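You operate a simulated robot arm through the tools that you are given. There is no shell and no other tool. Be economical: measure what you need, move in short steps, check, and stop when the job is done.

Carry out the task below with a simulated robot arm. There is one attempt and no reset: what you move stays moved.

Task
Push the pull-out rod in, then hang each shirt under its owner's plate.
Fine: the name on the shirt's tag is the name on the plate.
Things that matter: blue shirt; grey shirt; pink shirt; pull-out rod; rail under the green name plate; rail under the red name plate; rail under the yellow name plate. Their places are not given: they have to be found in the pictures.

It is judged by the outcome, as a careful person would: the job done as asked, and still so three seconds after it is handed in. It fails if anything else is knocked over, pushed out of place, dropped, spilled or broken. Flat cloth is picked up by pressing the open fingertips on it (5 to 10 N) and closing them slowly along it; thin cloth reads only 2 to 8 mm in the jaws.

Robot
A 7-joint arm with a two-finger parallel gripper, fixed in place. Base frame: the origin is at the foot of the arm, x ahead of it, y to its left, z up. Lengths are in mm, angles in rad, forces in N, time in s.
With the tool pointing down near the work surface it reaches from about 360 to 780 mm from the base axis. Its first joint turns from -2.496 to 2.496 rad. Payload 3 kg.
The TCP is the grasp point between the finger pads, 30 mm short of the fingertips. In the tool frame z runs along the fingers and y along their closing line. The gripper opens to 110 mm. The fingers are 20 mm wide and 10 mm thick; the gripper's body (48 by 112 mm) begins 55 mm behind the TCP.
Orientation is told as [roll, pitch, yaw] about the base's x, y, z axes, in that order, counted from this pose: with the fingers straight down and closing along the base's y, the tool's x points along the base's -x, its y along +y and its z along -z.

Tools
- The arm moves only by the tool send_rows. Its argument "moves" is a list of rows, each an object (a shift or turn left out is 0, a gripper value left out holds the last) with "translation": the shift along the base's x, y, z in m, a list of three; "rot": the turn, a rotation vector about the base's x, y, z in rad, a list of three; "hand": the closure, from 0 (fully open) to 1 (shut). In form: [{"translation": [x, y, z], "rot": [ax, ay, az], "hand": hand}, ...]. A call has 1 to 12 rows; each row is the pose to reach, as a shift and turn from the pose commanded when the call began. A row lasts 0.2 s, in which the tool goes at most 50 mm and 0.15 rad; a call with a longer step from one row to the next is refused whole, and so is a gripper value outside its range. Where a pose cannot be reached the arm comes as near as it can. A force on the tool above 40 N (or 10 N above the force at the start of the call, whichever is more), or a blocked arm, ends the call early, and 0.2 s more pass. The fingers move at their own pace (about 153 mm/s each) and stop on an object; they squeeze with about 44 N. The grip force told is the motor's: it shows also when the fingers shut on nothing. Time passes only in rows, and 0.2 s behind the last, so rows that repeat a pose let the fingers close. The reply holds the time, the measured pose of the TCP, the force on the tool along the base axes, the opening and the grip force, in the units named above and with some noise, with the torque about the TCP (base axes, N m) and any sound that the robot's microphone picked up, and new pictures: "pictures" is both (left out), scene, wrist or none.
- Cameras (640 x 400 px; columns grow to the right, rows downward): "scene" is fixed at [399.7, 650.9, 1865.7]; the picture's right is [-1.00, 0.05, 0.00], its down [0.02, 0.32, -0.95] and it looks along [-0.05, -0.95, -0.32] (base axes); focal length 324 px, centre (320, 200). "wrist" rides on the gripper at [72, 17, -103] in the tool frame; the picture's right is [-0.23, 0.97, 0.00], its down [-0.76, -0.18, -0.62] and it looks along [-0.61, -0.14, 0.78] (tool axes); focal length 222 px, centre (320, 200).
- slide_trunk(by): slides the trunk up (or, below 0, down) by that many mm; the arm rides with it, the base frame stays. It gives what a move gives, with no picture.
- pixel_to_xyz(camera, pixels): for up to 12 pixels [column, row] of the newest picture of that camera ("zoom" is the newest enlarged one), the place [x, y, z] in the base frame of the surface seen there, good to about 3 mm. No time passes.
- close_up(camera, box): a new picture of the part [left, top, right, bottom] of that camera's present view, enlarged. No time passes.
- hand_in(): hands the job in; it is judged then, once.

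Keep the steps short. Do not move on a guess: measure, check each grasp and each placing, and mend mistakes. In all there are 80 turns and 200 pictures (those below and enlarged ones count). Leave the gripper open and the arm clear of the work at the hand-in unless told otherwise, and finish with a single line.

The tools are called after "Call:" by a JSON object that holds its "op" and its "data". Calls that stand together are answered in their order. send_rows: Moves the arm, as the interface text tells. Its arguments: {"type":"object","properties":{"moves":{"type":"array","items":{"type":"object","properties":{"translation":{"type":"array","items":{"type":"number"}},"rot":{"type":"array","items":{"type":"number"}},"hand":{"type":"number"}}}},"pictures":{"type":"string","enum":["both","scene","wrist","none"]}},"required":["moves"]} The other tools are called the same way: slide_trunk (by) slides the trunk up or down; pixel_to_xyz (camera, pixels) gives the place of the surface under pixels of a picture; close_up (camera, box) takes an enlarged picture of a part of a camera's view; hand_in () hands the job in.

At the start:

```text
t: 0.0
tcp_pos: [246.9, -326.7, 1494.9]
ee_rot: [0.001, -0.002, 0.0]
ft_force: [0.6, 1.1, -0.1]
ft_torque: [0.0, 0.02, 0.0]
width: 109.9
finger_force: 0.1
trunk travel left (down, up): [-465.0, 25.0]
```

scene: 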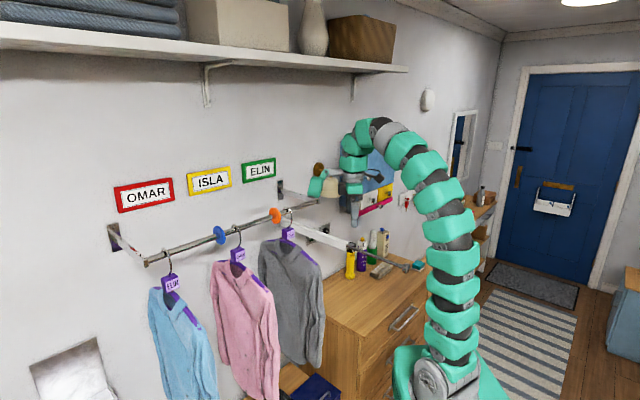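
wrist: 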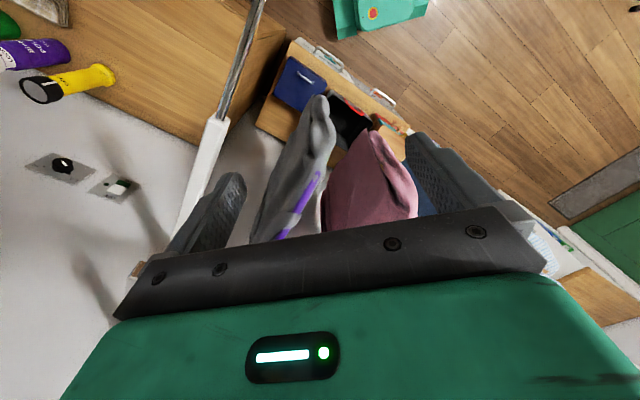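

I see three shirts on a rail at the left, three name plates, and a white and grey pull-out rod near the arm. I'll enlarge the tags, the rail and the rod first.

Call:
{"op": "close_up", "data": {"camera": "scene", "box": [100, 150, 340, 300]}}

Call:
{"op": "close_up", "data": {"camera": "scene", "box": [260, 150, 440, 290]}}

Call:
{"op": "pixel_to_xyz", "data": {"camera": "scene", "pixels": [[144, 194], [209, 181], [259, 170], [148, 263], [219, 235], [275, 215], [171, 285], [238, 255], [290, 234], [312, 201], [350, 247], [415, 265]]}}

```text
2.67 times, centred on (220, 225) of scene
```

zoom: 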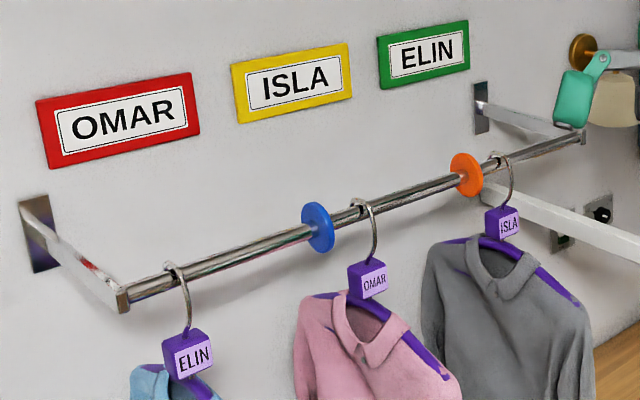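

```text
2.86 times, centred on (350, 220) of scene
```

zoom: 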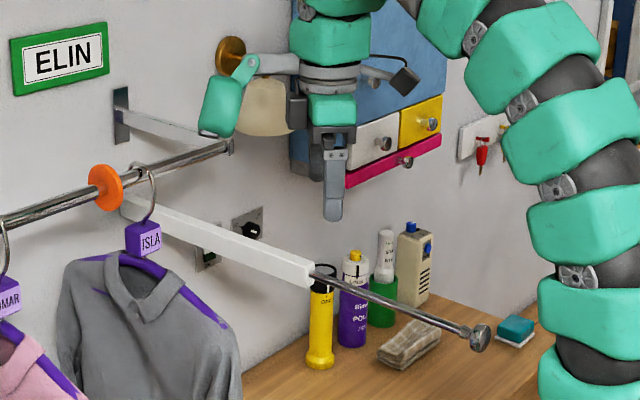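

```text
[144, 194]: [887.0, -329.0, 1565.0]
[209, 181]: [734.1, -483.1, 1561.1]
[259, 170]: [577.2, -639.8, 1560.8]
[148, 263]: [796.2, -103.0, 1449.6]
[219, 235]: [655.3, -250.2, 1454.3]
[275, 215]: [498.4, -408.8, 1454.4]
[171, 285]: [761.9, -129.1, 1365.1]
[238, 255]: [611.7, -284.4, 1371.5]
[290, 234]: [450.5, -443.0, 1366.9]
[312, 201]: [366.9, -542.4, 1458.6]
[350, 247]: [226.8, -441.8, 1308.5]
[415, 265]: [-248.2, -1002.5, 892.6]
```

The tags read blue = ELIN, pink = OMAR and grey = ISLA. Each shirt hangs in the wrong section, and discs separate the sections. Next I'll measure the rod, using this zoom, and the shirt extents.

Call:
{"op": "pixel_to_xyz", "data": {"camera": "zoom", "pixels": [[482, 337], [470, 334], [440, 321], [380, 298], [330, 277], [300, 268], [220, 235], [130, 205], [120, 100], [228, 148], [152, 170], [146, 238]]}}

Call:
{"op": "pixel_to_xyz", "data": {"camera": "scene", "pixels": [[262, 245], [318, 263], [300, 250], [216, 264], [270, 290], [152, 292], [208, 330], [205, 390], [262, 390], [310, 360], [116, 236], [281, 188]]}}

Call:
{"op": "close_up", "data": {"camera": "scene", "box": [130, 230, 350, 400]}}

```text
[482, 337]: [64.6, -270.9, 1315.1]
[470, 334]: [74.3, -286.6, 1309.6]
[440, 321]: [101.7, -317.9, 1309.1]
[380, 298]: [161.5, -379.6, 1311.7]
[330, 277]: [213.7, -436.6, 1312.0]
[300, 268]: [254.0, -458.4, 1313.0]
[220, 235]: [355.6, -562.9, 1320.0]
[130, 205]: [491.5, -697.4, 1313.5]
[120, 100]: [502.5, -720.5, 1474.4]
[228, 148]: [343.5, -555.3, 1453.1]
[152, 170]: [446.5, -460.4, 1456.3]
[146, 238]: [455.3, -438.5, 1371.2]
```

```text
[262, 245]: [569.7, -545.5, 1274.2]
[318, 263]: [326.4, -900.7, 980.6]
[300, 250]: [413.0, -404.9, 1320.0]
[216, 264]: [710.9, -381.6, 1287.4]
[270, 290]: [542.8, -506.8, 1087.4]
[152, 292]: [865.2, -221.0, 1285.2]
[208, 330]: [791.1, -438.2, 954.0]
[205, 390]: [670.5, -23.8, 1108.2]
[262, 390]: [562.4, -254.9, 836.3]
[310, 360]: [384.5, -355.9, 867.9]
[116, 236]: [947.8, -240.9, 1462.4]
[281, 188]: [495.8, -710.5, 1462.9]
```

```text
2.35 times, centred on (240, 315) of scene
```

zoom: 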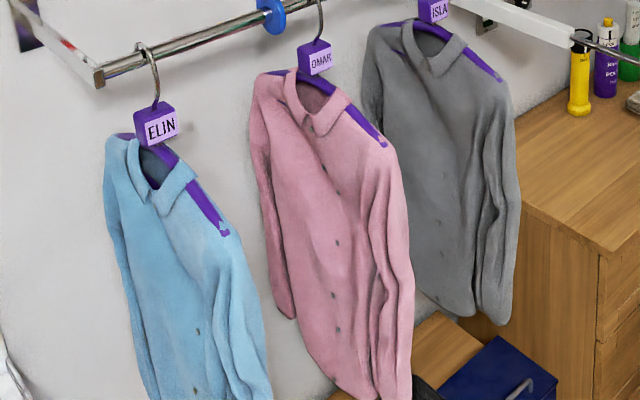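

The rod runs along s = -155 (s is the distance along the rail) at z about 1310. Its knob is at [65, -271] and the sleeve mouth is at about [235, -456]. The knob is too close to the base to push directly, so I'll grip the shaft and shift it in by stages. I'll turn the tool 45° and move above the shaft first.

Call:
{"op": "send_rows", "data": {"moves": [{"translation": [-0.012, -0.011, 0], "rot": [0, 0, -0.131], "hand": 0}, {"translation": [-0.024, -0.021, 0], "rot": [0, 0, -0.262]}, {"translation": [-0.036, -0.032, 0], "rot": [0, 0, -0.393]}, {"translation": [-0.048, -0.043, 0], "rot": [0, 0, -0.524]}, {"translation": [-0.06, -0.053, 0], "rot": [0, 0, -0.655]}, {"translation": [-0.072, -0.064, 0], "rot": [0, 0, -0.785]}, {"translation": [-0.072, -0.064, 0], "rot": [0, 0, -0.785]}]}}

```text
t: 1.6
tcp_pos: [172.9, -393.0, 1495.2]
ee_rot: [0.0, -0.001, -0.786]
ft_force: [-0.4, -0.1, -0.2]
ft_torque: [0.02, 0.03, 0.0]
width: 109.6
finger_force: 0.1
trunk travel left (down, up): [-465.0, 25.0]
```

scene: 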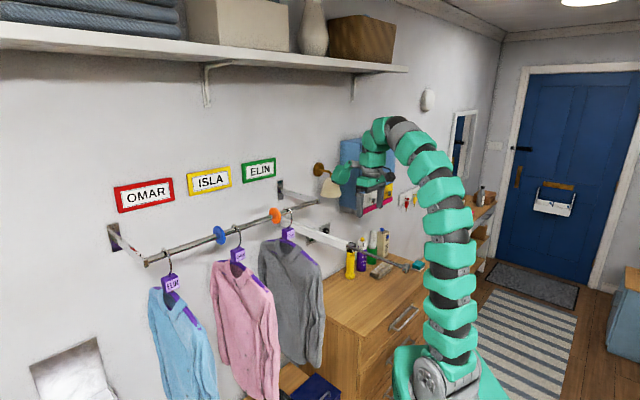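
wrist: 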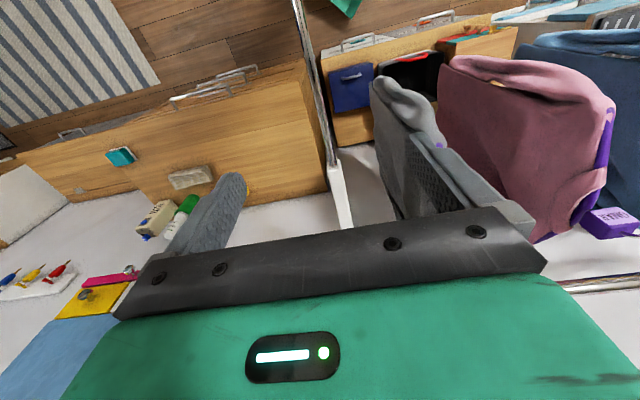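

The shaft shows between the fingers. Before going down I'll check how tall the bottles near the rod are.

Call:
{"op": "pixel_to_xyz", "data": {"camera": "scene", "pixels": [[351, 246], [362, 242], [373, 233], [384, 230], [352, 270], [381, 268], [415, 263], [360, 250], [390, 258]]}}

Call:
{"op": "pixel_to_xyz", "data": {"camera": "wrist", "pixels": [[310, 60], [320, 100], [330, 140], [340, 190], [232, 185], [500, 235], [160, 215], [185, 205]]}}

```text
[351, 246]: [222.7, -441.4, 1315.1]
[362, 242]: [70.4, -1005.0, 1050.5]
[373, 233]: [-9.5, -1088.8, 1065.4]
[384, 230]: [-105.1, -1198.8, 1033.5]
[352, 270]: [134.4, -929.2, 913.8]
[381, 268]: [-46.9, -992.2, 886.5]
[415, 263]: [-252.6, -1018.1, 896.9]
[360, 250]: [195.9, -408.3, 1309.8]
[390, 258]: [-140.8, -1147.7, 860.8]
```

```text
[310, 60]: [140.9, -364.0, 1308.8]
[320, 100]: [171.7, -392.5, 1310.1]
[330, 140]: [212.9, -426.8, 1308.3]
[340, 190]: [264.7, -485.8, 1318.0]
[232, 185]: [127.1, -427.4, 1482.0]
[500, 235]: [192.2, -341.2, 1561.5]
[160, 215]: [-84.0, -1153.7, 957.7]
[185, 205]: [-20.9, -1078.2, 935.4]
```

The bottles are far below and behind, so the way down is clear. I'll lower over the shaft at about n = 340 (n is the distance toward the wall).

Call:
{"op": "send_rows", "data": {"moves": [{"translation": [-0.01, 0.01, -0.045]}, {"translation": [-0.02, 0.02, -0.09]}, {"translation": [-0.03, 0.03, -0.135]}, {"translation": [-0.042, 0.042, -0.165]}, {"translation": [-0.042, 0.042, -0.188]}, {"translation": [-0.042, 0.042, -0.188]}]}}

```text
t: 3.0
tcp_pos: [133.9, -349.5, 1308.1]
ee_rot: [-0.001, 0.0, -0.786]
ft_force: [-0.5, -0.1, -0.7]
ft_torque: [0.03, -0.01, 0.0]
width: 109.9
finger_force: 0.0
trunk travel left (down, up): [-465.0, 25.0]
```

scene: 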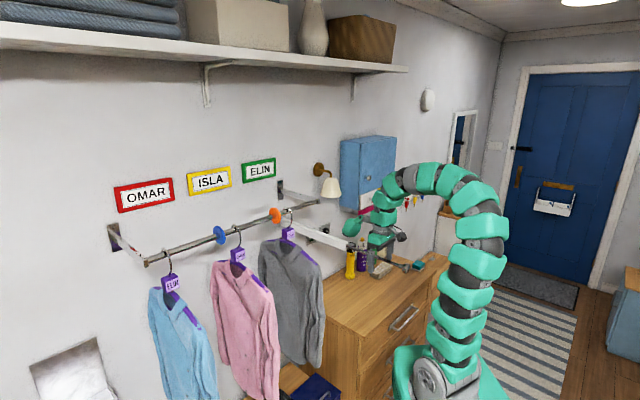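
wrist: 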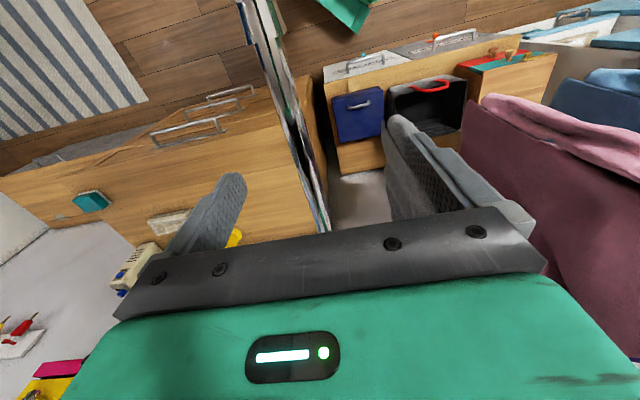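

The shaft lies between the pads. I'll close and then push toward the wall, 120 mm in n.

Call:
{"op": "send_rows", "data": {"moves": [{"hand": 1}, {"hand": 1}, {"hand": 1}, {"hand": 1}], "pictures": "none"}}

Call:
{"op": "send_rows", "data": {"moves": [{"translation": [0.012, -0.012, 0]}, {"translation": [0.026, -0.026, 0]}, {"translation": [0.04, -0.04, 0]}, {"translation": [0.054, -0.054, 0]}, {"translation": [0.068, -0.068, 0]}, {"translation": [0.08, -0.08, 0]}, {"translation": [0.08, -0.08, 0]}]}}

```text
t: 4.0
tcp_pos: [130.6, -353.1, 1307.3]
ee_rot: [-0.001, 0.0, -0.785]
ft_force: [-21.7, -22.1, -2.7]
ft_torque: [-0.05, 0.24, 0.0]
width: 11.4
finger_force: 45.0
trunk travel left (down, up): [-465.0, 25.0]
```

```text
t: 5.6
tcp_pos: [209.1, -431.7, 1307.6]
ee_rot: [0.0, -0.004, -0.785]
ft_force: [-19.3, -20.3, 27.2]
ft_torque: [-0.24, 0.02, 0.0]
width: 11.4
finger_force: 45.3
trunk travel left (down, up): [-465.0, 25.0]
```

scene: 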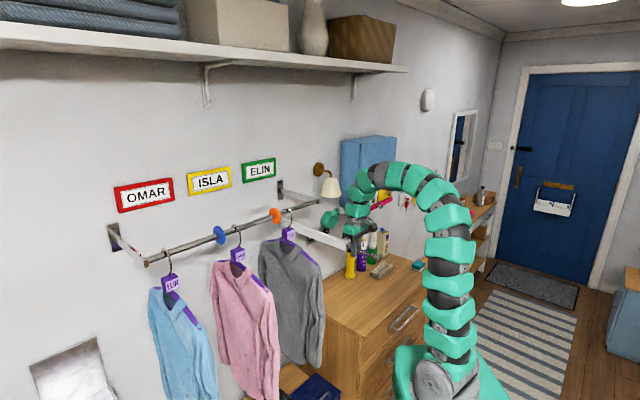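
wrist: 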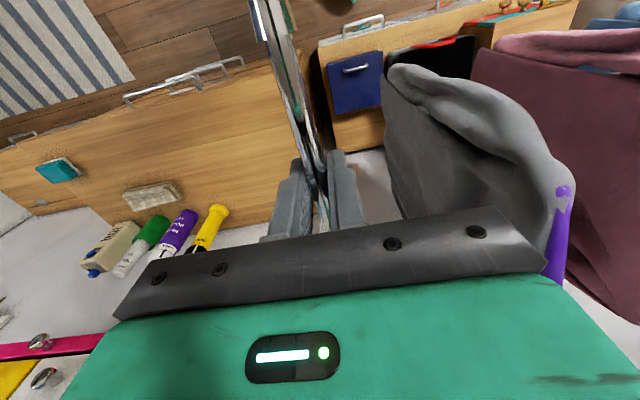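

The tool moved 112 mm in n. The side force says I'm a few mm off the shaft line in s. I'll open and look at where the knob is now.

Call:
{"op": "send_rows", "data": {"moves": [{"hand": 0.3}, {"hand": 0.3}, {"translation": [-0.002, -0.002, 0.05], "hand": 0.3}, {"translation": [-0.002, -0.002, 0.08], "hand": 0.3}]}}

Call:
{"op": "close_up", "data": {"camera": "scene", "box": [280, 180, 440, 290]}}

```text
t: 6.6
tcp_pos: [211.8, -431.1, 1385.4]
ee_rot: [0.001, 0.0, -0.785]
ft_force: [0.0, 0.0, -0.5]
ft_torque: [0.01, -0.03, 0.01]
width: 77.3
finger_force: 0.0
trunk travel left (down, up): [-465.0, 25.0]
```

scene: 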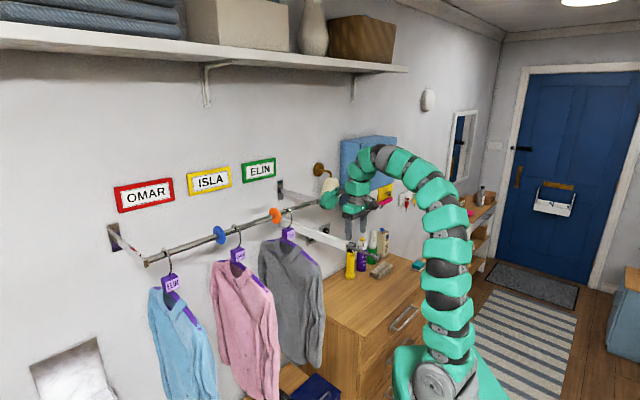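
wrist: 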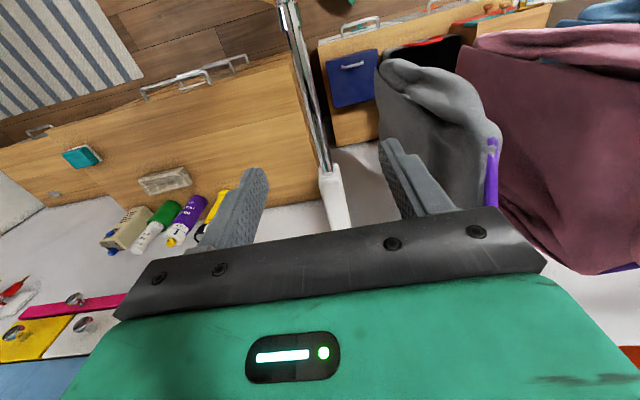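

```text
3.64 times, centred on (360, 235) of scene
```

zoom: 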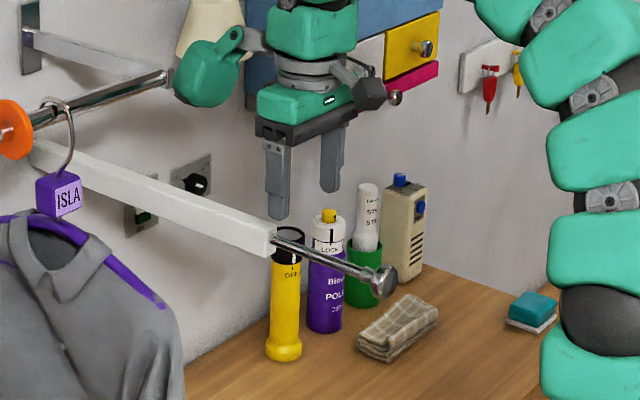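

Call:
{"op": "pixel_to_xyz", "data": {"camera": "zoom", "pixels": [[386, 285], [376, 275], [345, 264], [310, 248], [280, 236], [268, 234], [230, 220]]}}

```text
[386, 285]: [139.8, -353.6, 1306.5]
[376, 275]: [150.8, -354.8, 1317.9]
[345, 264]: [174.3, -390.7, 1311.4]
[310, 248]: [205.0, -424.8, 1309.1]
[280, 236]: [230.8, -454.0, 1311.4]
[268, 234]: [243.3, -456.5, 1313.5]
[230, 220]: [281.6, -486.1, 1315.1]
```

The rod followed by 111 mm, so the knob face is now at [140, -352] (n = 348). I can now get behind it. I'll close the fingers, go to n about 315 above the shaft line, lower, then push the knob's end face.

Call:
{"op": "send_rows", "data": {"moves": [{"translation": [-0.03, 0.031, 0], "hand": 1}, {"translation": [-0.06, 0.062, 0]}, {"translation": [-0.097, 0.101, 0]}, {"translation": [-0.097, 0.101, 0]}, {"translation": [-0.097, 0.101, -0.04]}, {"translation": [-0.097, 0.101, -0.075]}, {"translation": [-0.097, 0.101, -0.075]}]}}

Call:
{"op": "close_up", "data": {"camera": "scene", "box": [300, 200, 440, 290]}}

```text
refused: row 3 steps farther than a row can; nothing moved
```

```text
4.44 times, centred on (370, 245) of scene
```

zoom: 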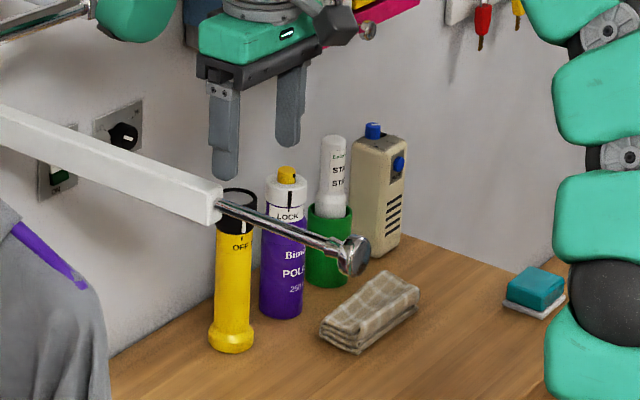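

One of the steps was too long. I'll resend the same move in smaller steps.

Call:
{"op": "send_rows", "data": {"moves": [{"translation": [-0.03, 0.031, 0], "hand": 1}, {"translation": [-0.06, 0.062, 0]}, {"translation": [-0.085, 0.087, 0]}, {"translation": [-0.097, 0.101, 0]}, {"translation": [-0.097, 0.101, 0]}, {"translation": [-0.097, 0.101, -0.04]}, {"translation": [-0.097, 0.101, -0.075]}, {"translation": [-0.097, 0.101, -0.075]}], "pictures": "none"}}

Call:
{"op": "close_up", "data": {"camera": "scene", "box": [300, 200, 440, 290]}}

```text
t: 8.4
tcp_pos: [111.8, -331.0, 1309.9]
ee_rot: [0.002, 0.0, -0.785]
ft_force: [0.5, -0.3, 1.1]
ft_torque: [0.03, 0.03, -0.01]
width: 0.0
finger_force: 37.7
trunk travel left (down, up): [-465.0, 25.0]
```

```text
4.44 times, centred on (370, 245) of scene
```

zoom: 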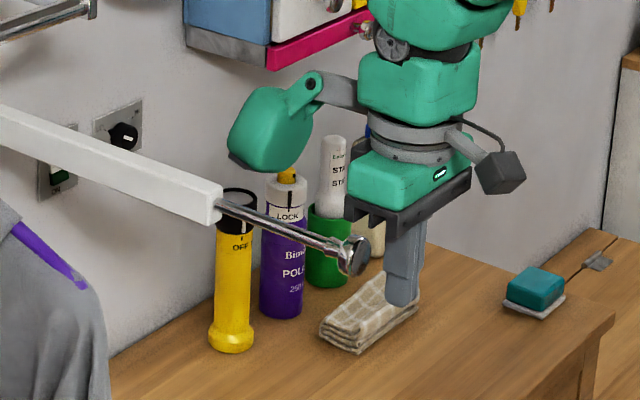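

The fingers are behind the knob face with a gap of about 25 mm. I'll also measure the wrist pod that sticks out toward the wall, then push.

Call:
{"op": "pixel_to_xyz", "data": {"camera": "zoom", "pixels": [[270, 120], [250, 150], [236, 130], [300, 100], [312, 80], [400, 100], [405, 140], [505, 170]]}}

Call:
{"op": "send_rows", "data": {"moves": [{"translation": [0.012, -0.012, 0]}, {"translation": [0.024, -0.024, 0]}, {"translation": [0.036, -0.036, 0]}, {"translation": [0.048, -0.048, 0]}, {"translation": [0.058, -0.058, 0]}, {"translation": [0.068, -0.068, 0]}, {"translation": [0.078, -0.078, 0]}, {"translation": [0.088, -0.088, 0]}]}}

Call:
{"op": "close_up", "data": {"camera": "scene", "box": [280, 180, 440, 290]}}

```text
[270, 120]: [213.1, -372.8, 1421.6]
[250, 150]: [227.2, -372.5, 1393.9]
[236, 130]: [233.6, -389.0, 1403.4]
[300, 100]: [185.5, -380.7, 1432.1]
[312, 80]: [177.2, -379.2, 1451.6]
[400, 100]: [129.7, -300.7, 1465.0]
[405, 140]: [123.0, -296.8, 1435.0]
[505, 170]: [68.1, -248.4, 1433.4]
```

```text
t: 10.3
tcp_pos: [193.9, -413.9, 1314.4]
ee_rot: [0.003, 0.009, -0.786]
ft_force: [-19.8, 23.4, 5.5]
ft_torque: [-0.06, 0.02, 0.02]
width: 0.1
finger_force: 37.9
trunk travel left (down, up): [-465.0, 25.0]
stopped in row 8: the force on the tool passed its limit at 45 N (the readings are from after the stop); the commanded pose is now the measured one
```

scene: 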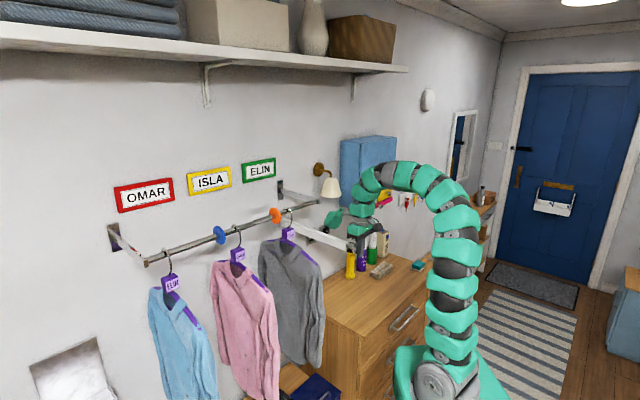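
wrist: 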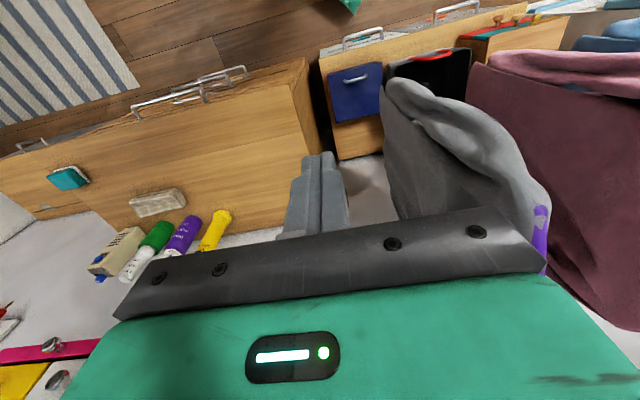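

```text
3.64 times, centred on (360, 235) of scene
```

zoom: 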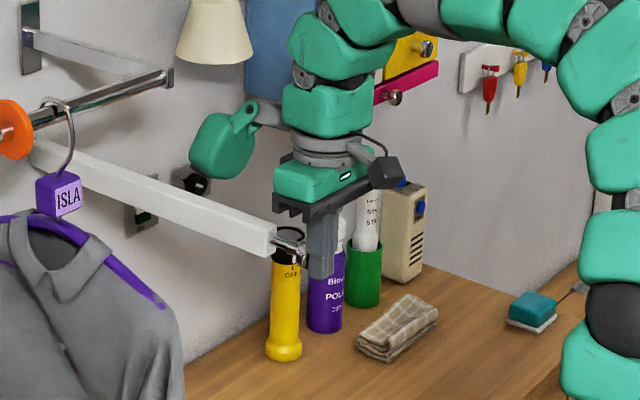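

The push stopped on the force limit, with no sound. I'll back off and see how far in the knob is.

Call:
{"op": "send_rows", "data": {"moves": [{"translation": [-0.02, 0.02, 0]}, {"translation": [-0.035, 0.035, 0.03]}, {"translation": [-0.04, 0.04, 0.08]}], "pictures": "wrist"}}

Call:
{"op": "close_up", "data": {"camera": "scene", "box": [300, 200, 420, 275]}}

```text
refused: row 3 steps farther than a row can; nothing moved
```

```text
5.33 times, centred on (360, 238) of scene
```

zoom: 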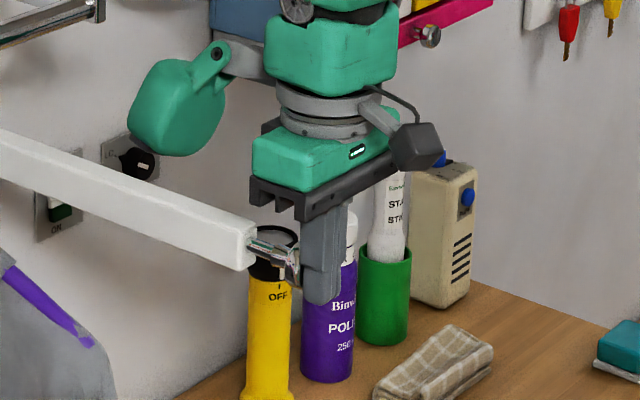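

Call:
{"op": "send_rows", "data": {"moves": [{"translation": [-0.02, 0.02, 0]}, {"translation": [-0.035, 0.035, 0.03]}, {"translation": [-0.04, 0.04, 0.07]}], "pictures": "none"}}

Call:
{"op": "close_up", "data": {"camera": "scene", "box": [300, 200, 420, 275]}}

Call:
{"op": "pixel_to_xyz", "data": {"camera": "zoom", "pixels": [[290, 265], [275, 250], [262, 242], [245, 238], [240, 255]]}}

```text
t: 11.1
tcp_pos: [158.8, -374.7, 1382.6]
ee_rot: [-0.001, 0.008, -0.784]
ft_force: [0.4, 0.4, 0.3]
ft_torque: [-0.01, -0.03, -0.01]
width: 0.0
finger_force: 37.8
trunk travel left (down, up): [-465.0, 25.0]
```

```text
5.33 times, centred on (360, 238) of scene
```

zoom: 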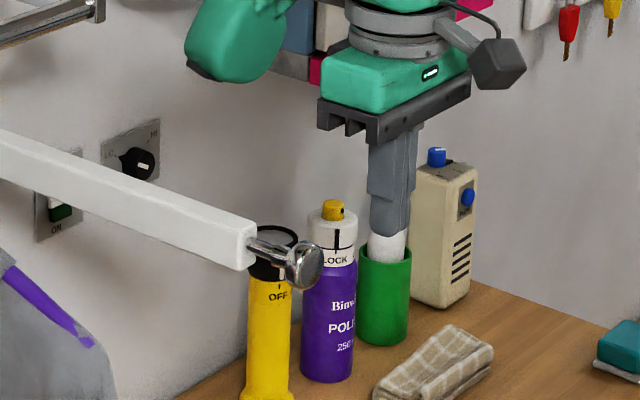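

```text
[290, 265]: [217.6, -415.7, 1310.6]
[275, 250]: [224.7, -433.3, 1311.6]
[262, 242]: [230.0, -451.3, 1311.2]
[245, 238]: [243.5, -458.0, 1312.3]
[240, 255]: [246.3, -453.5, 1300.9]
```

The knob face is now at n of about 445 and the sleeve mouth at about 490, so a short piece of shaft is still showing. I'll push once more, slowly, to see whether this is the end stop.

Call:
{"op": "send_rows", "data": {"moves": [{"translation": [0.0, 0.0, -0.045]}, {"translation": [0.0, 0.0, -0.075]}, {"translation": [0.015, -0.017, -0.075]}, {"translation": [0.026, -0.029, -0.075]}, {"translation": [0.031, -0.034, -0.075]}, {"translation": [0.035, -0.038, -0.075]}, {"translation": [0.039, -0.042, -0.075]}, {"translation": [0.043, -0.046, -0.075]}, {"translation": [0.047, -0.05, -0.075]}, {"translation": [0.051, -0.054, -0.075]}, {"translation": [0.055, -0.058, -0.075]}], "pictures": "none"}}

Call:
{"op": "close_up", "data": {"camera": "scene", "box": [300, 200, 420, 275]}}

```text
t: 12.8
tcp_pos: [192.6, -416.1, 1307.7]
ee_rot: [0.004, 0.019, -0.786]
ft_force: [-19.1, 24.8, 6.7]
ft_torque: [-0.08, 0.03, 0.03]
width: 0.1
finger_force: 38.1
trunk travel left (down, up): [-465.0, 25.0]
stopped in row 8: the force on the tool passed its limit at 46 N (the readings are from after the stop); the commanded pose is now the measured one
```

```text
5.33 times, centred on (360, 238) of scene
```

zoom: 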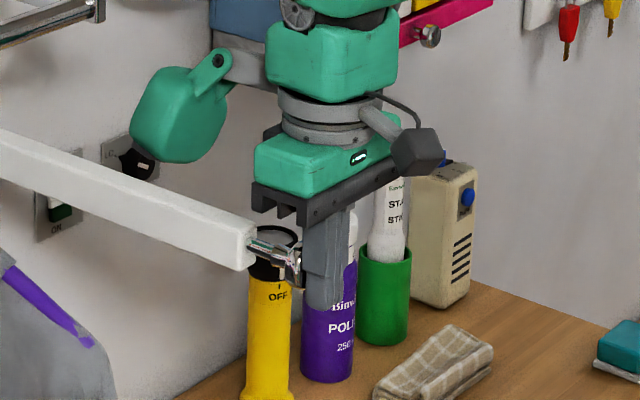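

It stopped at the same n = 430, so that is the end stop and the rod is in. Next I'll back off and rise, then move toward the pink shirt's side.

Call:
{"op": "send_rows", "data": {"moves": [{"translation": [-0.02, 0.02, 0.0]}, {"translation": [-0.03, 0.03, 0.04], "hand": 0}, {"translation": [-0.03, 0.03, 0.085]}, {"translation": [-0.02, 0.04, 0.125]}, {"translation": [0.01, 0.07, 0.15]}, {"translation": [0.04, 0.1, 0.17]}, {"translation": [0.07, 0.13, 0.19]}, {"translation": [0.1, 0.16, 0.19]}, {"translation": [0.13, 0.19, 0.19]}, {"translation": [0.16, 0.22, 0.19]}, {"translation": [0.19, 0.25, 0.19]}, {"translation": [0.22, 0.268, 0.19]}]}}

Call:
{"op": "close_up", "data": {"camera": "scene", "box": [200, 200, 320, 275]}}

Call:
{"op": "close_up", "data": {"camera": "scene", "box": [130, 240, 250, 315]}}

```text
t: 15.4
tcp_pos: [426.0, -157.1, 1477.0]
ee_rot: [0.001, 0.022, -0.786]
ft_force: [0.0, 1.1, -0.4]
ft_torque: [-0.01, 0.08, -0.02]
width: 110.3
finger_force: 0.0
out of reach, approached as far as the arm can: row 11, 12
trunk travel left (down, up): [-465.0, 25.0]
```

scene: 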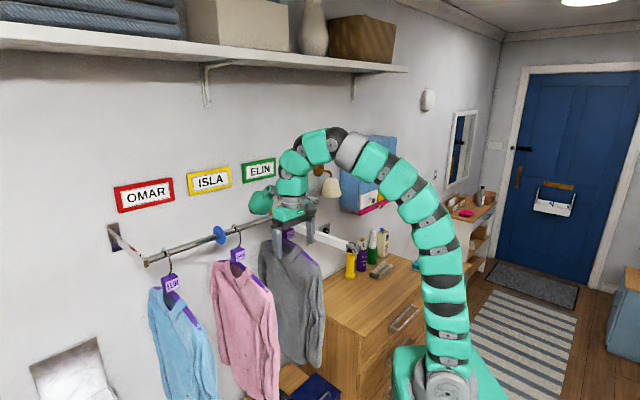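
wrist: 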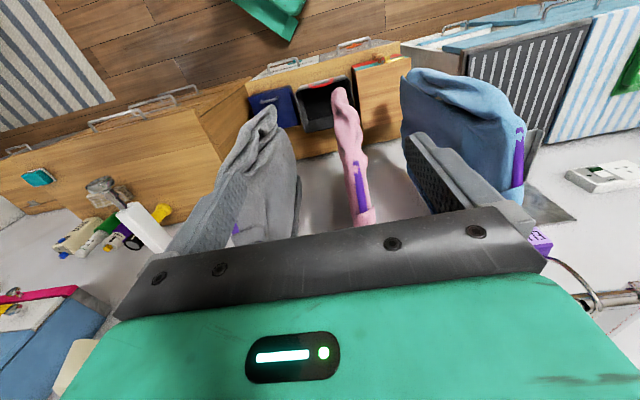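

```text
5.33 times, centred on (260, 238) of scene
```

zoom: 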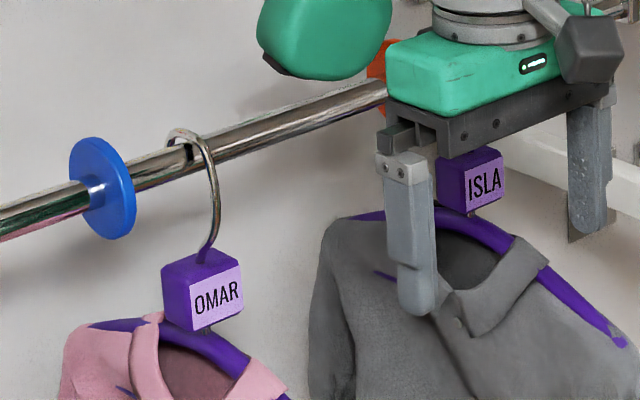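

```text
5.33 times, centred on (190, 278) of scene
```

zoom: 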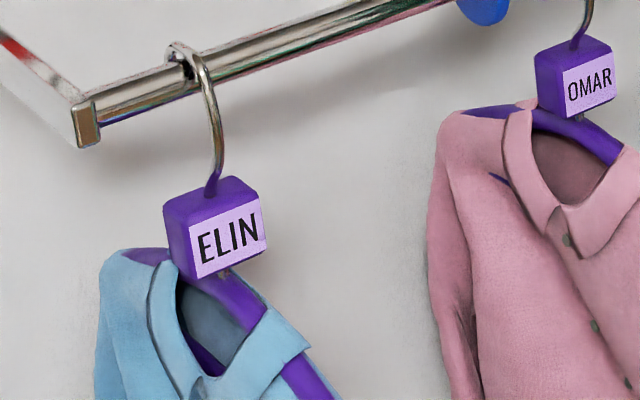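

The hooks pass over the rail with the stem on the room side and the tip on the wall side. So I unhook by lifting and then pulling toward the room. The labels face the room and the blocks' side faces point along the rail. I'll measure the blocks and hooks.

Call:
{"op": "pixel_to_xyz", "data": {"camera": "zoom", "pixels": [[537, 55], [565, 70], [612, 55], [567, 115], [575, 45], [590, 15], [168, 205], [190, 230], [262, 205], [197, 275], [212, 190], [180, 48]]}}

Call:
{"op": "pixel_to_xyz", "data": {"camera": "scene", "pixels": [[236, 227], [240, 240], [234, 251], [242, 262], [210, 225], [190, 250], [274, 287], [268, 292], [292, 226], [285, 243]]}}

```text
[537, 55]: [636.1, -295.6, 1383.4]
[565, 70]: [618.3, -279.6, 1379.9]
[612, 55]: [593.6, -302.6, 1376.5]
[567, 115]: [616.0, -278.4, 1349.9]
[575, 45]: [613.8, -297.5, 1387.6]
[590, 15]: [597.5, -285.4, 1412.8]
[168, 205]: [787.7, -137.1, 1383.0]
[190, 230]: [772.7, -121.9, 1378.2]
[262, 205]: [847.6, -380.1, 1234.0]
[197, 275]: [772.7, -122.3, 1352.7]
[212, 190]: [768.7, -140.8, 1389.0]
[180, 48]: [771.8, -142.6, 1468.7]
```

```text
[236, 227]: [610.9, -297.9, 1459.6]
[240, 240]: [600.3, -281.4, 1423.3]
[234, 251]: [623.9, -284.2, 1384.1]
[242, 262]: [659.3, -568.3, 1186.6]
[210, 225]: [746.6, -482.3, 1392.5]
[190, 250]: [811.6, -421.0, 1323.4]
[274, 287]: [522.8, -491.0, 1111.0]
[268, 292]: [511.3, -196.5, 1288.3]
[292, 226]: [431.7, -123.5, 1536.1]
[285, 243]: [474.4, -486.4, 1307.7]
```

The pink block's centre is at s = 223, n = 647, z = 1367, about 34 wide along s and 24 deep. I'll tilt the tool to 25° below horizontal, facing the wall, in free air at n = 412.

Call:
{"op": "send_rows", "data": {"moves": [{"translation": [0.003, 0.003, -0.01], "rot": [-0.1, -0.1, 0]}, {"translation": [0.006, 0.006, -0.02], "rot": [-0.2, -0.2, 0]}, {"translation": [0.009, 0.009, -0.03], "rot": [-0.3, -0.3, 0]}, {"translation": [0.012, 0.012, -0.04], "rot": [-0.4, -0.4, 0]}, {"translation": [0.015, 0.015, -0.05], "rot": [-0.5, -0.5, 0]}, {"translation": [0.018, 0.018, -0.06], "rot": [-0.6, -0.6, 0]}, {"translation": [0.021, 0.021, -0.07], "rot": [-0.7, -0.7, 0]}, {"translation": [0.023, 0.023, -0.08], "rot": [-0.802, -0.802, 0]}, {"translation": [0.023, 0.023, -0.08], "rot": [-0.802, -0.802, 0]}, {"translation": [0.023, 0.023, -0.08], "rot": [-0.802, -0.802, 0]}]}}

```text
t: 17.6
tcp_pos: [444.3, -133.1, 1396.2]
ee_rot: [0.004, -1.119, -0.785]
ft_force: [-0.4, 0.5, -0.4]
ft_torque: [-0.02, -0.02, 0.01]
width: 109.8
finger_force: 0.1
trunk travel left (down, up): [-465.0, 25.0]
```

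scene: 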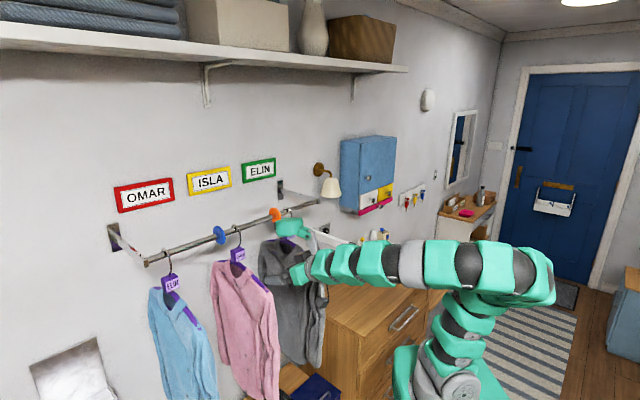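
wrist: 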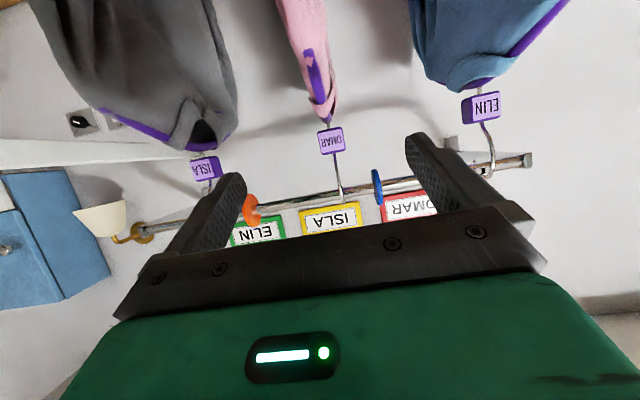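

The tilt works: the pink block is centred between the fingers at wrist pixel (331, 140), with the fingers either side. I'll measure the pod's place in this pose and recheck the pink block with the wrist camera.

Call:
{"op": "pixel_to_xyz", "data": {"camera": "scene", "pixels": [[285, 220], [300, 224], [280, 233], [306, 233], [293, 228]]}}

Call:
{"op": "pixel_to_xyz", "data": {"camera": "wrist", "pixels": [[331, 141], [320, 141], [343, 141], [338, 172], [341, 193], [307, 52], [300, 190], [376, 185], [330, 108]]}}

```text
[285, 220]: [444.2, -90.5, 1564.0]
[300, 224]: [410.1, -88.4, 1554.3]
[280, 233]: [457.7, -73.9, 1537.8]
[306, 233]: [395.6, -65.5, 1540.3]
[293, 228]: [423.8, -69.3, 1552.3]
```

```text
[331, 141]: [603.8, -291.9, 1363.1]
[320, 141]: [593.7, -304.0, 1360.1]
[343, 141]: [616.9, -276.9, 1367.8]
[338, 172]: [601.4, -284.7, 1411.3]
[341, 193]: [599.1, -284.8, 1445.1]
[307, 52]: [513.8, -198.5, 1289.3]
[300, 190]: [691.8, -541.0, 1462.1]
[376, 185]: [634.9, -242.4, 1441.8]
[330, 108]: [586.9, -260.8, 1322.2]
```

The pod stays above and room-side of the rail, so it clears. I'll approach to about 50 mm short of the grip position.

Call:
{"op": "send_rows", "data": {"moves": [{"translation": [0.025, -0.025, -0.01]}, {"translation": [0.05, -0.05, -0.02]}, {"translation": [0.075, -0.075, -0.024]}, {"translation": [0.1, -0.099, -0.024]}, {"translation": [0.125, -0.123, -0.024]}, {"translation": [0.125, -0.123, -0.024]}]}}

Call:
{"op": "close_up", "data": {"camera": "scene", "box": [180, 180, 340, 280]}}

```text
t: 19.0
tcp_pos: [567.6, -258.3, 1375.4]
ee_rot: [0.001, -1.118, -0.786]
ft_force: [0.0, -0.2, -0.2]
ft_torque: [0.02, 0.02, 0.0]
width: 110.0
finger_force: 0.1
trunk travel left (down, up): [-465.0, 25.0]
```

scene: 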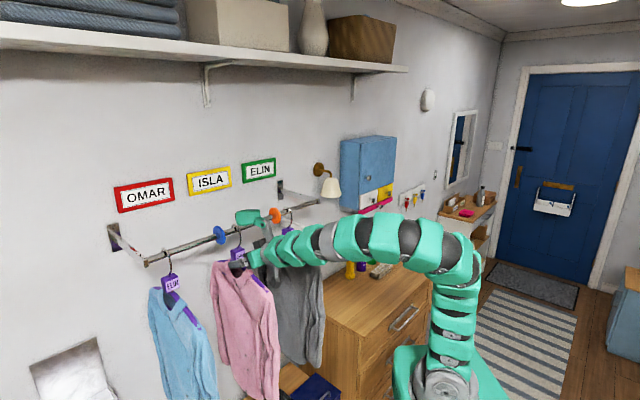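
wrist: 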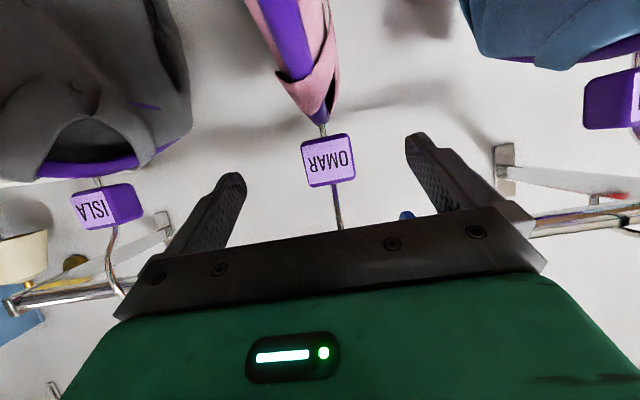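

```text
4.00 times, centred on (260, 230) of scene
```

zoom: 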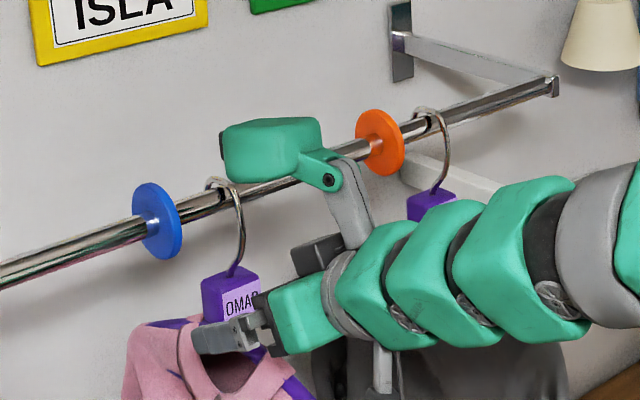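

The block is centred between the fingers and the pod is clear of the rail. I'll go in the last 52 mm and close gently.

Call:
{"op": "send_rows", "data": {"moves": [{"translation": [0.013, -0.012, -0.001]}, {"translation": [0.026, -0.023, -0.002]}, {"translation": [0.0387, -0.0348, -0.002]}, {"translation": [0.0387, -0.0348, -0.002]}, {"translation": [0.0387, -0.0348, -0.002], "hand": 0.4}, {"translation": [0.0387, -0.0348, -0.002], "hand": 0.6}, {"translation": [0.0387, -0.0348, -0.002], "hand": 1}, {"translation": [0.0387, -0.0348, -0.002], "hand": 1}]}}

Call:
{"op": "close_up", "data": {"camera": "scene", "box": [180, 180, 340, 280]}}

```text
t: 20.8
tcp_pos: [606.9, -292.0, 1371.1]
ee_rot: [0.001, -1.117, -0.786]
ft_force: [0.4, -0.4, 0.0]
ft_torque: [0.08, 0.04, 0.01]
width: 39.4
finger_force: 44.1
trunk travel left (down, up): [-465.0, 25.0]
```

scene: 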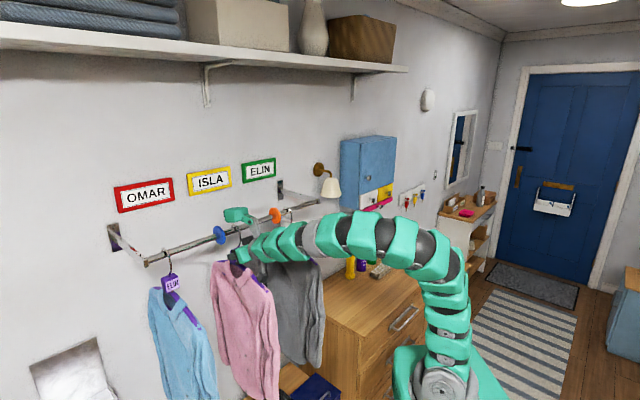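
wrist: 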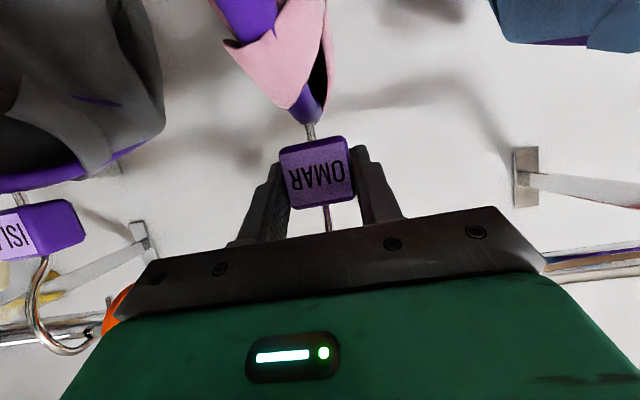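

```text
4.00 times, centred on (260, 230) of scene
```

zoom: 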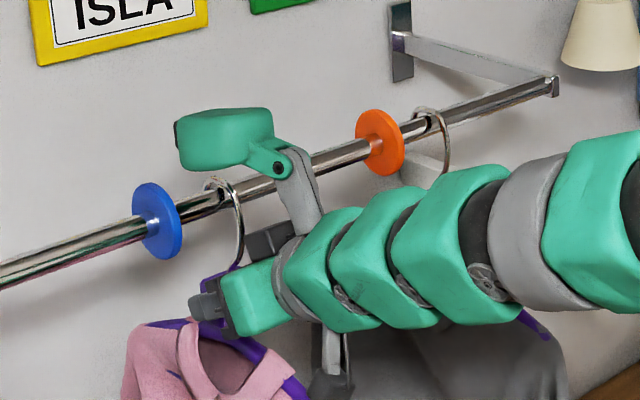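

The grip is good: 39.4 mm opening at 44 N. I'll lift slowly, 60 mm, and read the force.

Call:
{"op": "send_rows", "data": {"moves": [{"translation": [0, 0, 0.01]}, {"translation": [0, 0, 0.02]}, {"translation": [0, 0, 0.03]}, {"translation": [0, 0, 0.04]}, {"translation": [0, 0, 0.05]}, {"translation": [0, 0, 0.06]}, {"translation": [0, 0, 0.06]}], "pictures": "wrist"}}

Call:
{"op": "close_up", "data": {"camera": "scene", "box": [180, 180, 340, 280]}}

```text
t: 22.4
tcp_pos: [607.4, -289.9, 1432.3]
ee_rot: [0.002, -1.116, -0.786]
ft_force: [-15.2, 10.2, -26.6]
ft_torque: [0.04, -0.03, -0.08]
width: 39.9
finger_force: 44.4
trunk travel left (down, up): [-465.0, 25.0]
```

wrist: 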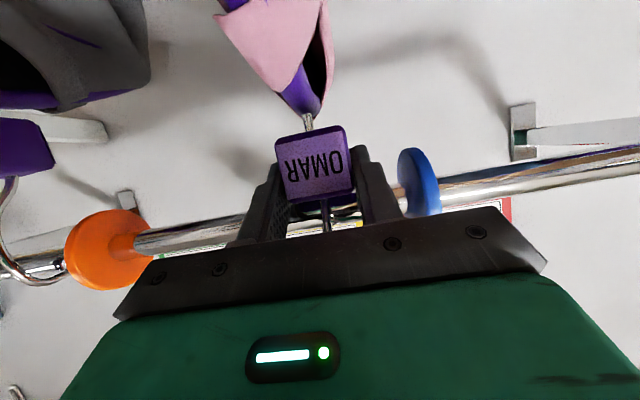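

```text
4.00 times, centred on (260, 230) of scene
```

zoom: 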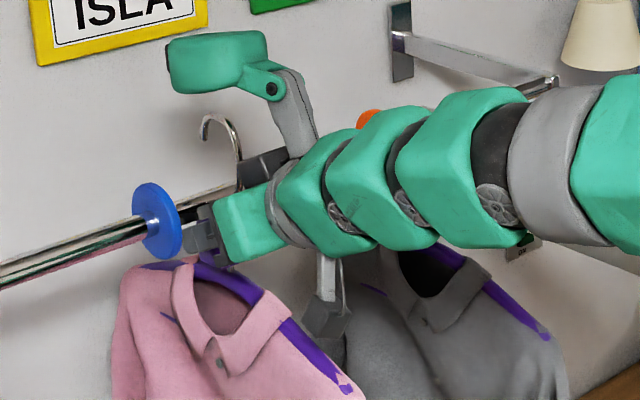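

The hook is well clear above the rail, but the -27 N force says the fingers are touching the rail from below. I'll lower 15 mm, then pull straight out toward the room by 90 mm.

Call:
{"op": "send_rows", "data": {"moves": [{"translation": [0, 0, -0.008]}, {"translation": [0, 0, -0.015]}, {"translation": [0, 0, -0.015]}, {"translation": [-0.012, 0.012, -0.015]}, {"translation": [-0.024, 0.024, -0.015]}, {"translation": [-0.038, 0.038, -0.015]}, {"translation": [-0.052, 0.052, -0.015]}, {"translation": [-0.064, 0.064, -0.015]}, {"translation": [-0.064, 0.064, -0.015]}]}}

Call:
{"op": "close_up", "data": {"camera": "scene", "box": [140, 180, 340, 305]}}

```text
t: 24.4
tcp_pos: [546.5, -226.2, 1417.8]
ee_rot: [0.003, -1.117, -0.785]
ft_force: [0.0, 0.4, -1.9]
ft_torque: [0.04, 0.06, -0.02]
width: 39.9
finger_force: 43.9
trunk travel left (down, up): [-465.0, 25.0]
```

scene: 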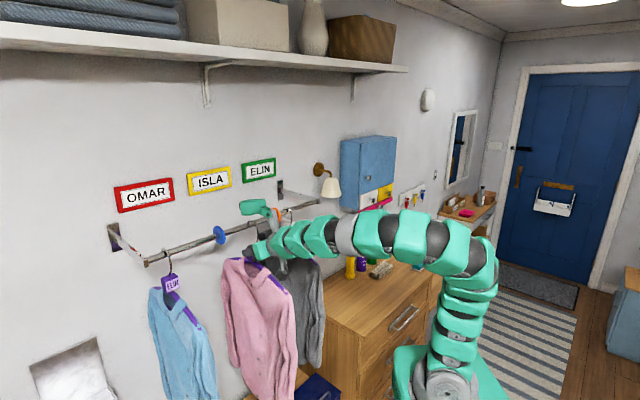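
wrist: 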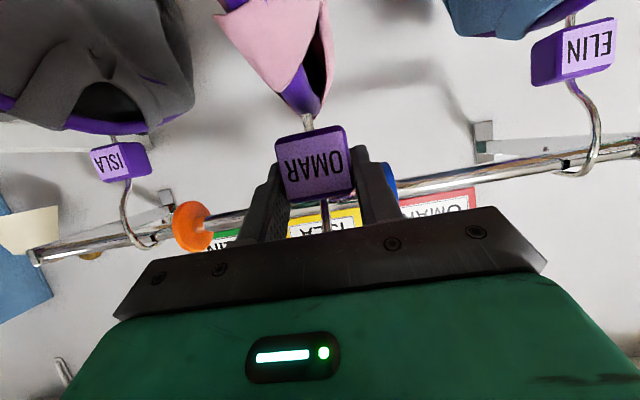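

```text
3.20 times, centred on (240, 242) of scene
```

zoom: 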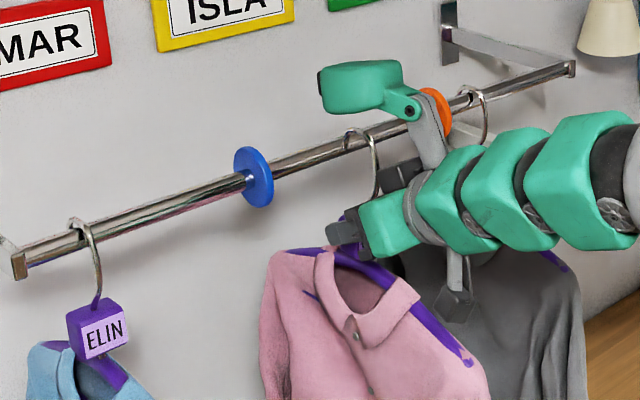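

The pink shirt hangs free, reading 2 N of weight. I'll carry it along the rail by +123 mm in s, to s about 350, past the blue disc.

Call:
{"op": "send_rows", "data": {"moves": [{"translation": [0.018, 0.018, 0]}, {"translation": [0.036, 0.036, 0]}, {"translation": [0.054, 0.054, 0]}, {"translation": [0.071, 0.071, 0]}, {"translation": [0.087, 0.087, 0]}, {"translation": [0.087, 0.087, 0]}, {"translation": [0.087, 0.087, 0]}]}}

Call:
{"op": "close_up", "data": {"camera": "scene", "box": [120, 180, 320, 305]}}

```text
t: 26.0
tcp_pos: [631.2, -139.6, 1416.4]
ee_rot: [0.002, -1.115, -0.786]
ft_force: [0.0, -0.6, -2.8]
ft_torque: [0.02, 0.07, 0.0]
width: 39.9
finger_force: 44.2
trunk travel left (down, up): [-465.0, 25.0]
```

scene: 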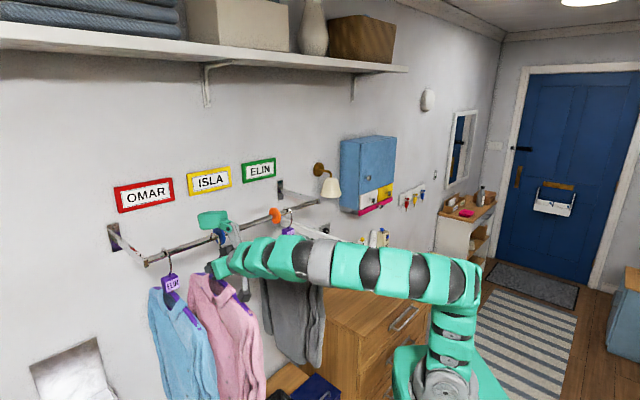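
wrist: 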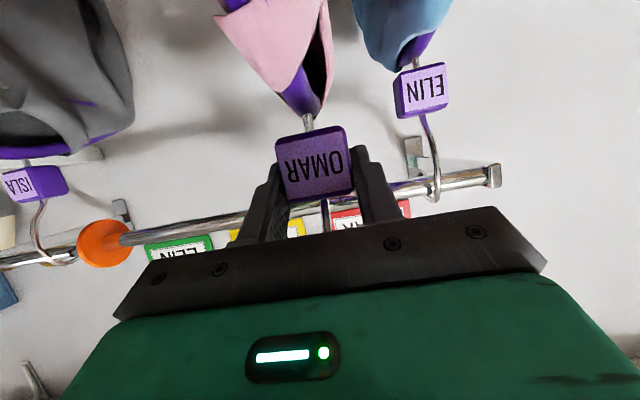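

```text
3.20 times, centred on (220, 242) of scene
```

zoom: 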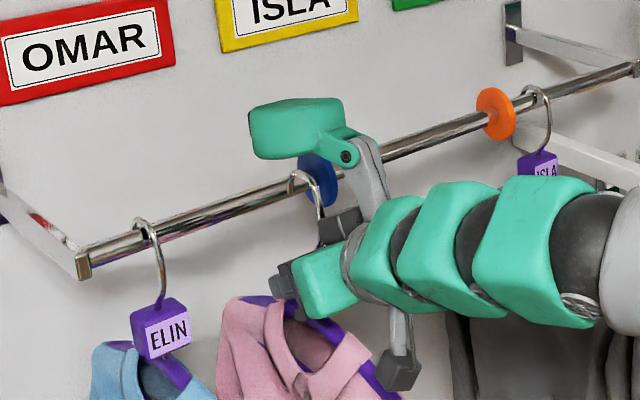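

The hook is past the disc at s = 348, with a gap to the blue shirt. I'll move back in over the rail by 91 mm and check before lowering.

Call:
{"op": "send_rows", "data": {"moves": [{"translation": [0.014, -0.014, 0]}, {"translation": [0.028, -0.028, 0]}, {"translation": [0.042, -0.042, 0]}, {"translation": [0.054, -0.054, 0]}, {"translation": [0.064, -0.064, 0]}, {"translation": [0.064, -0.064, 0]}]}}

Call:
{"op": "close_up", "data": {"camera": "scene", "box": [120, 200, 280, 300]}}

```text
t: 27.4
tcp_pos: [696.1, -203.7, 1416.1]
ee_rot: [0.002, -1.117, -0.783]
ft_force: [0.4, -0.3, -3.6]
ft_torque: [0.02, 0.05, -0.03]
width: 39.6
finger_force: 43.8
trunk travel left (down, up): [-465.0, 25.0]
```

scene: 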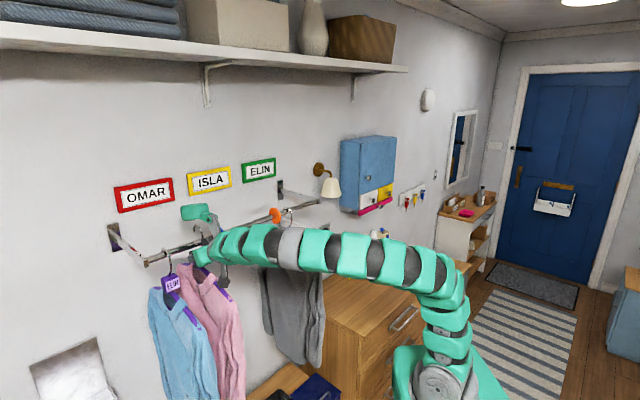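
wrist: 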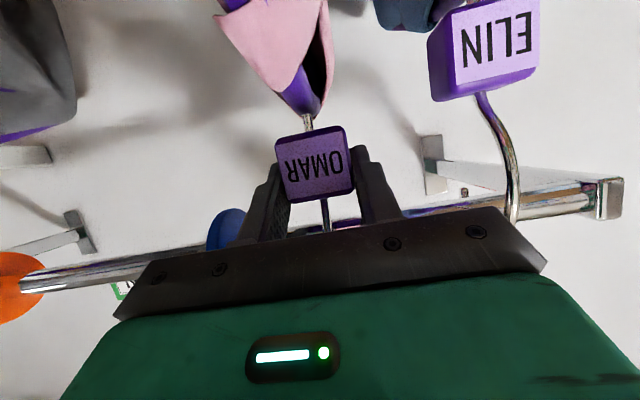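

```text
4.00 times, centred on (200, 250) of scene
```

zoom: 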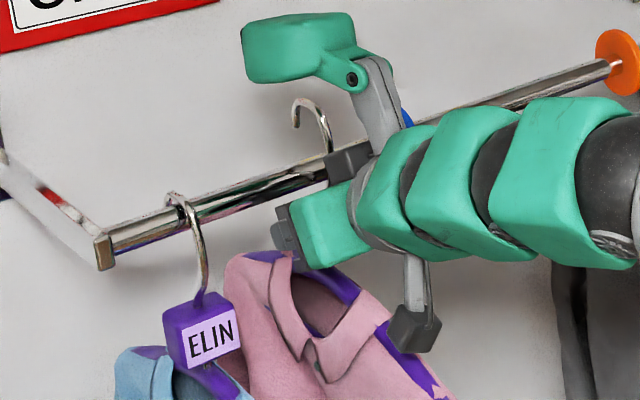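

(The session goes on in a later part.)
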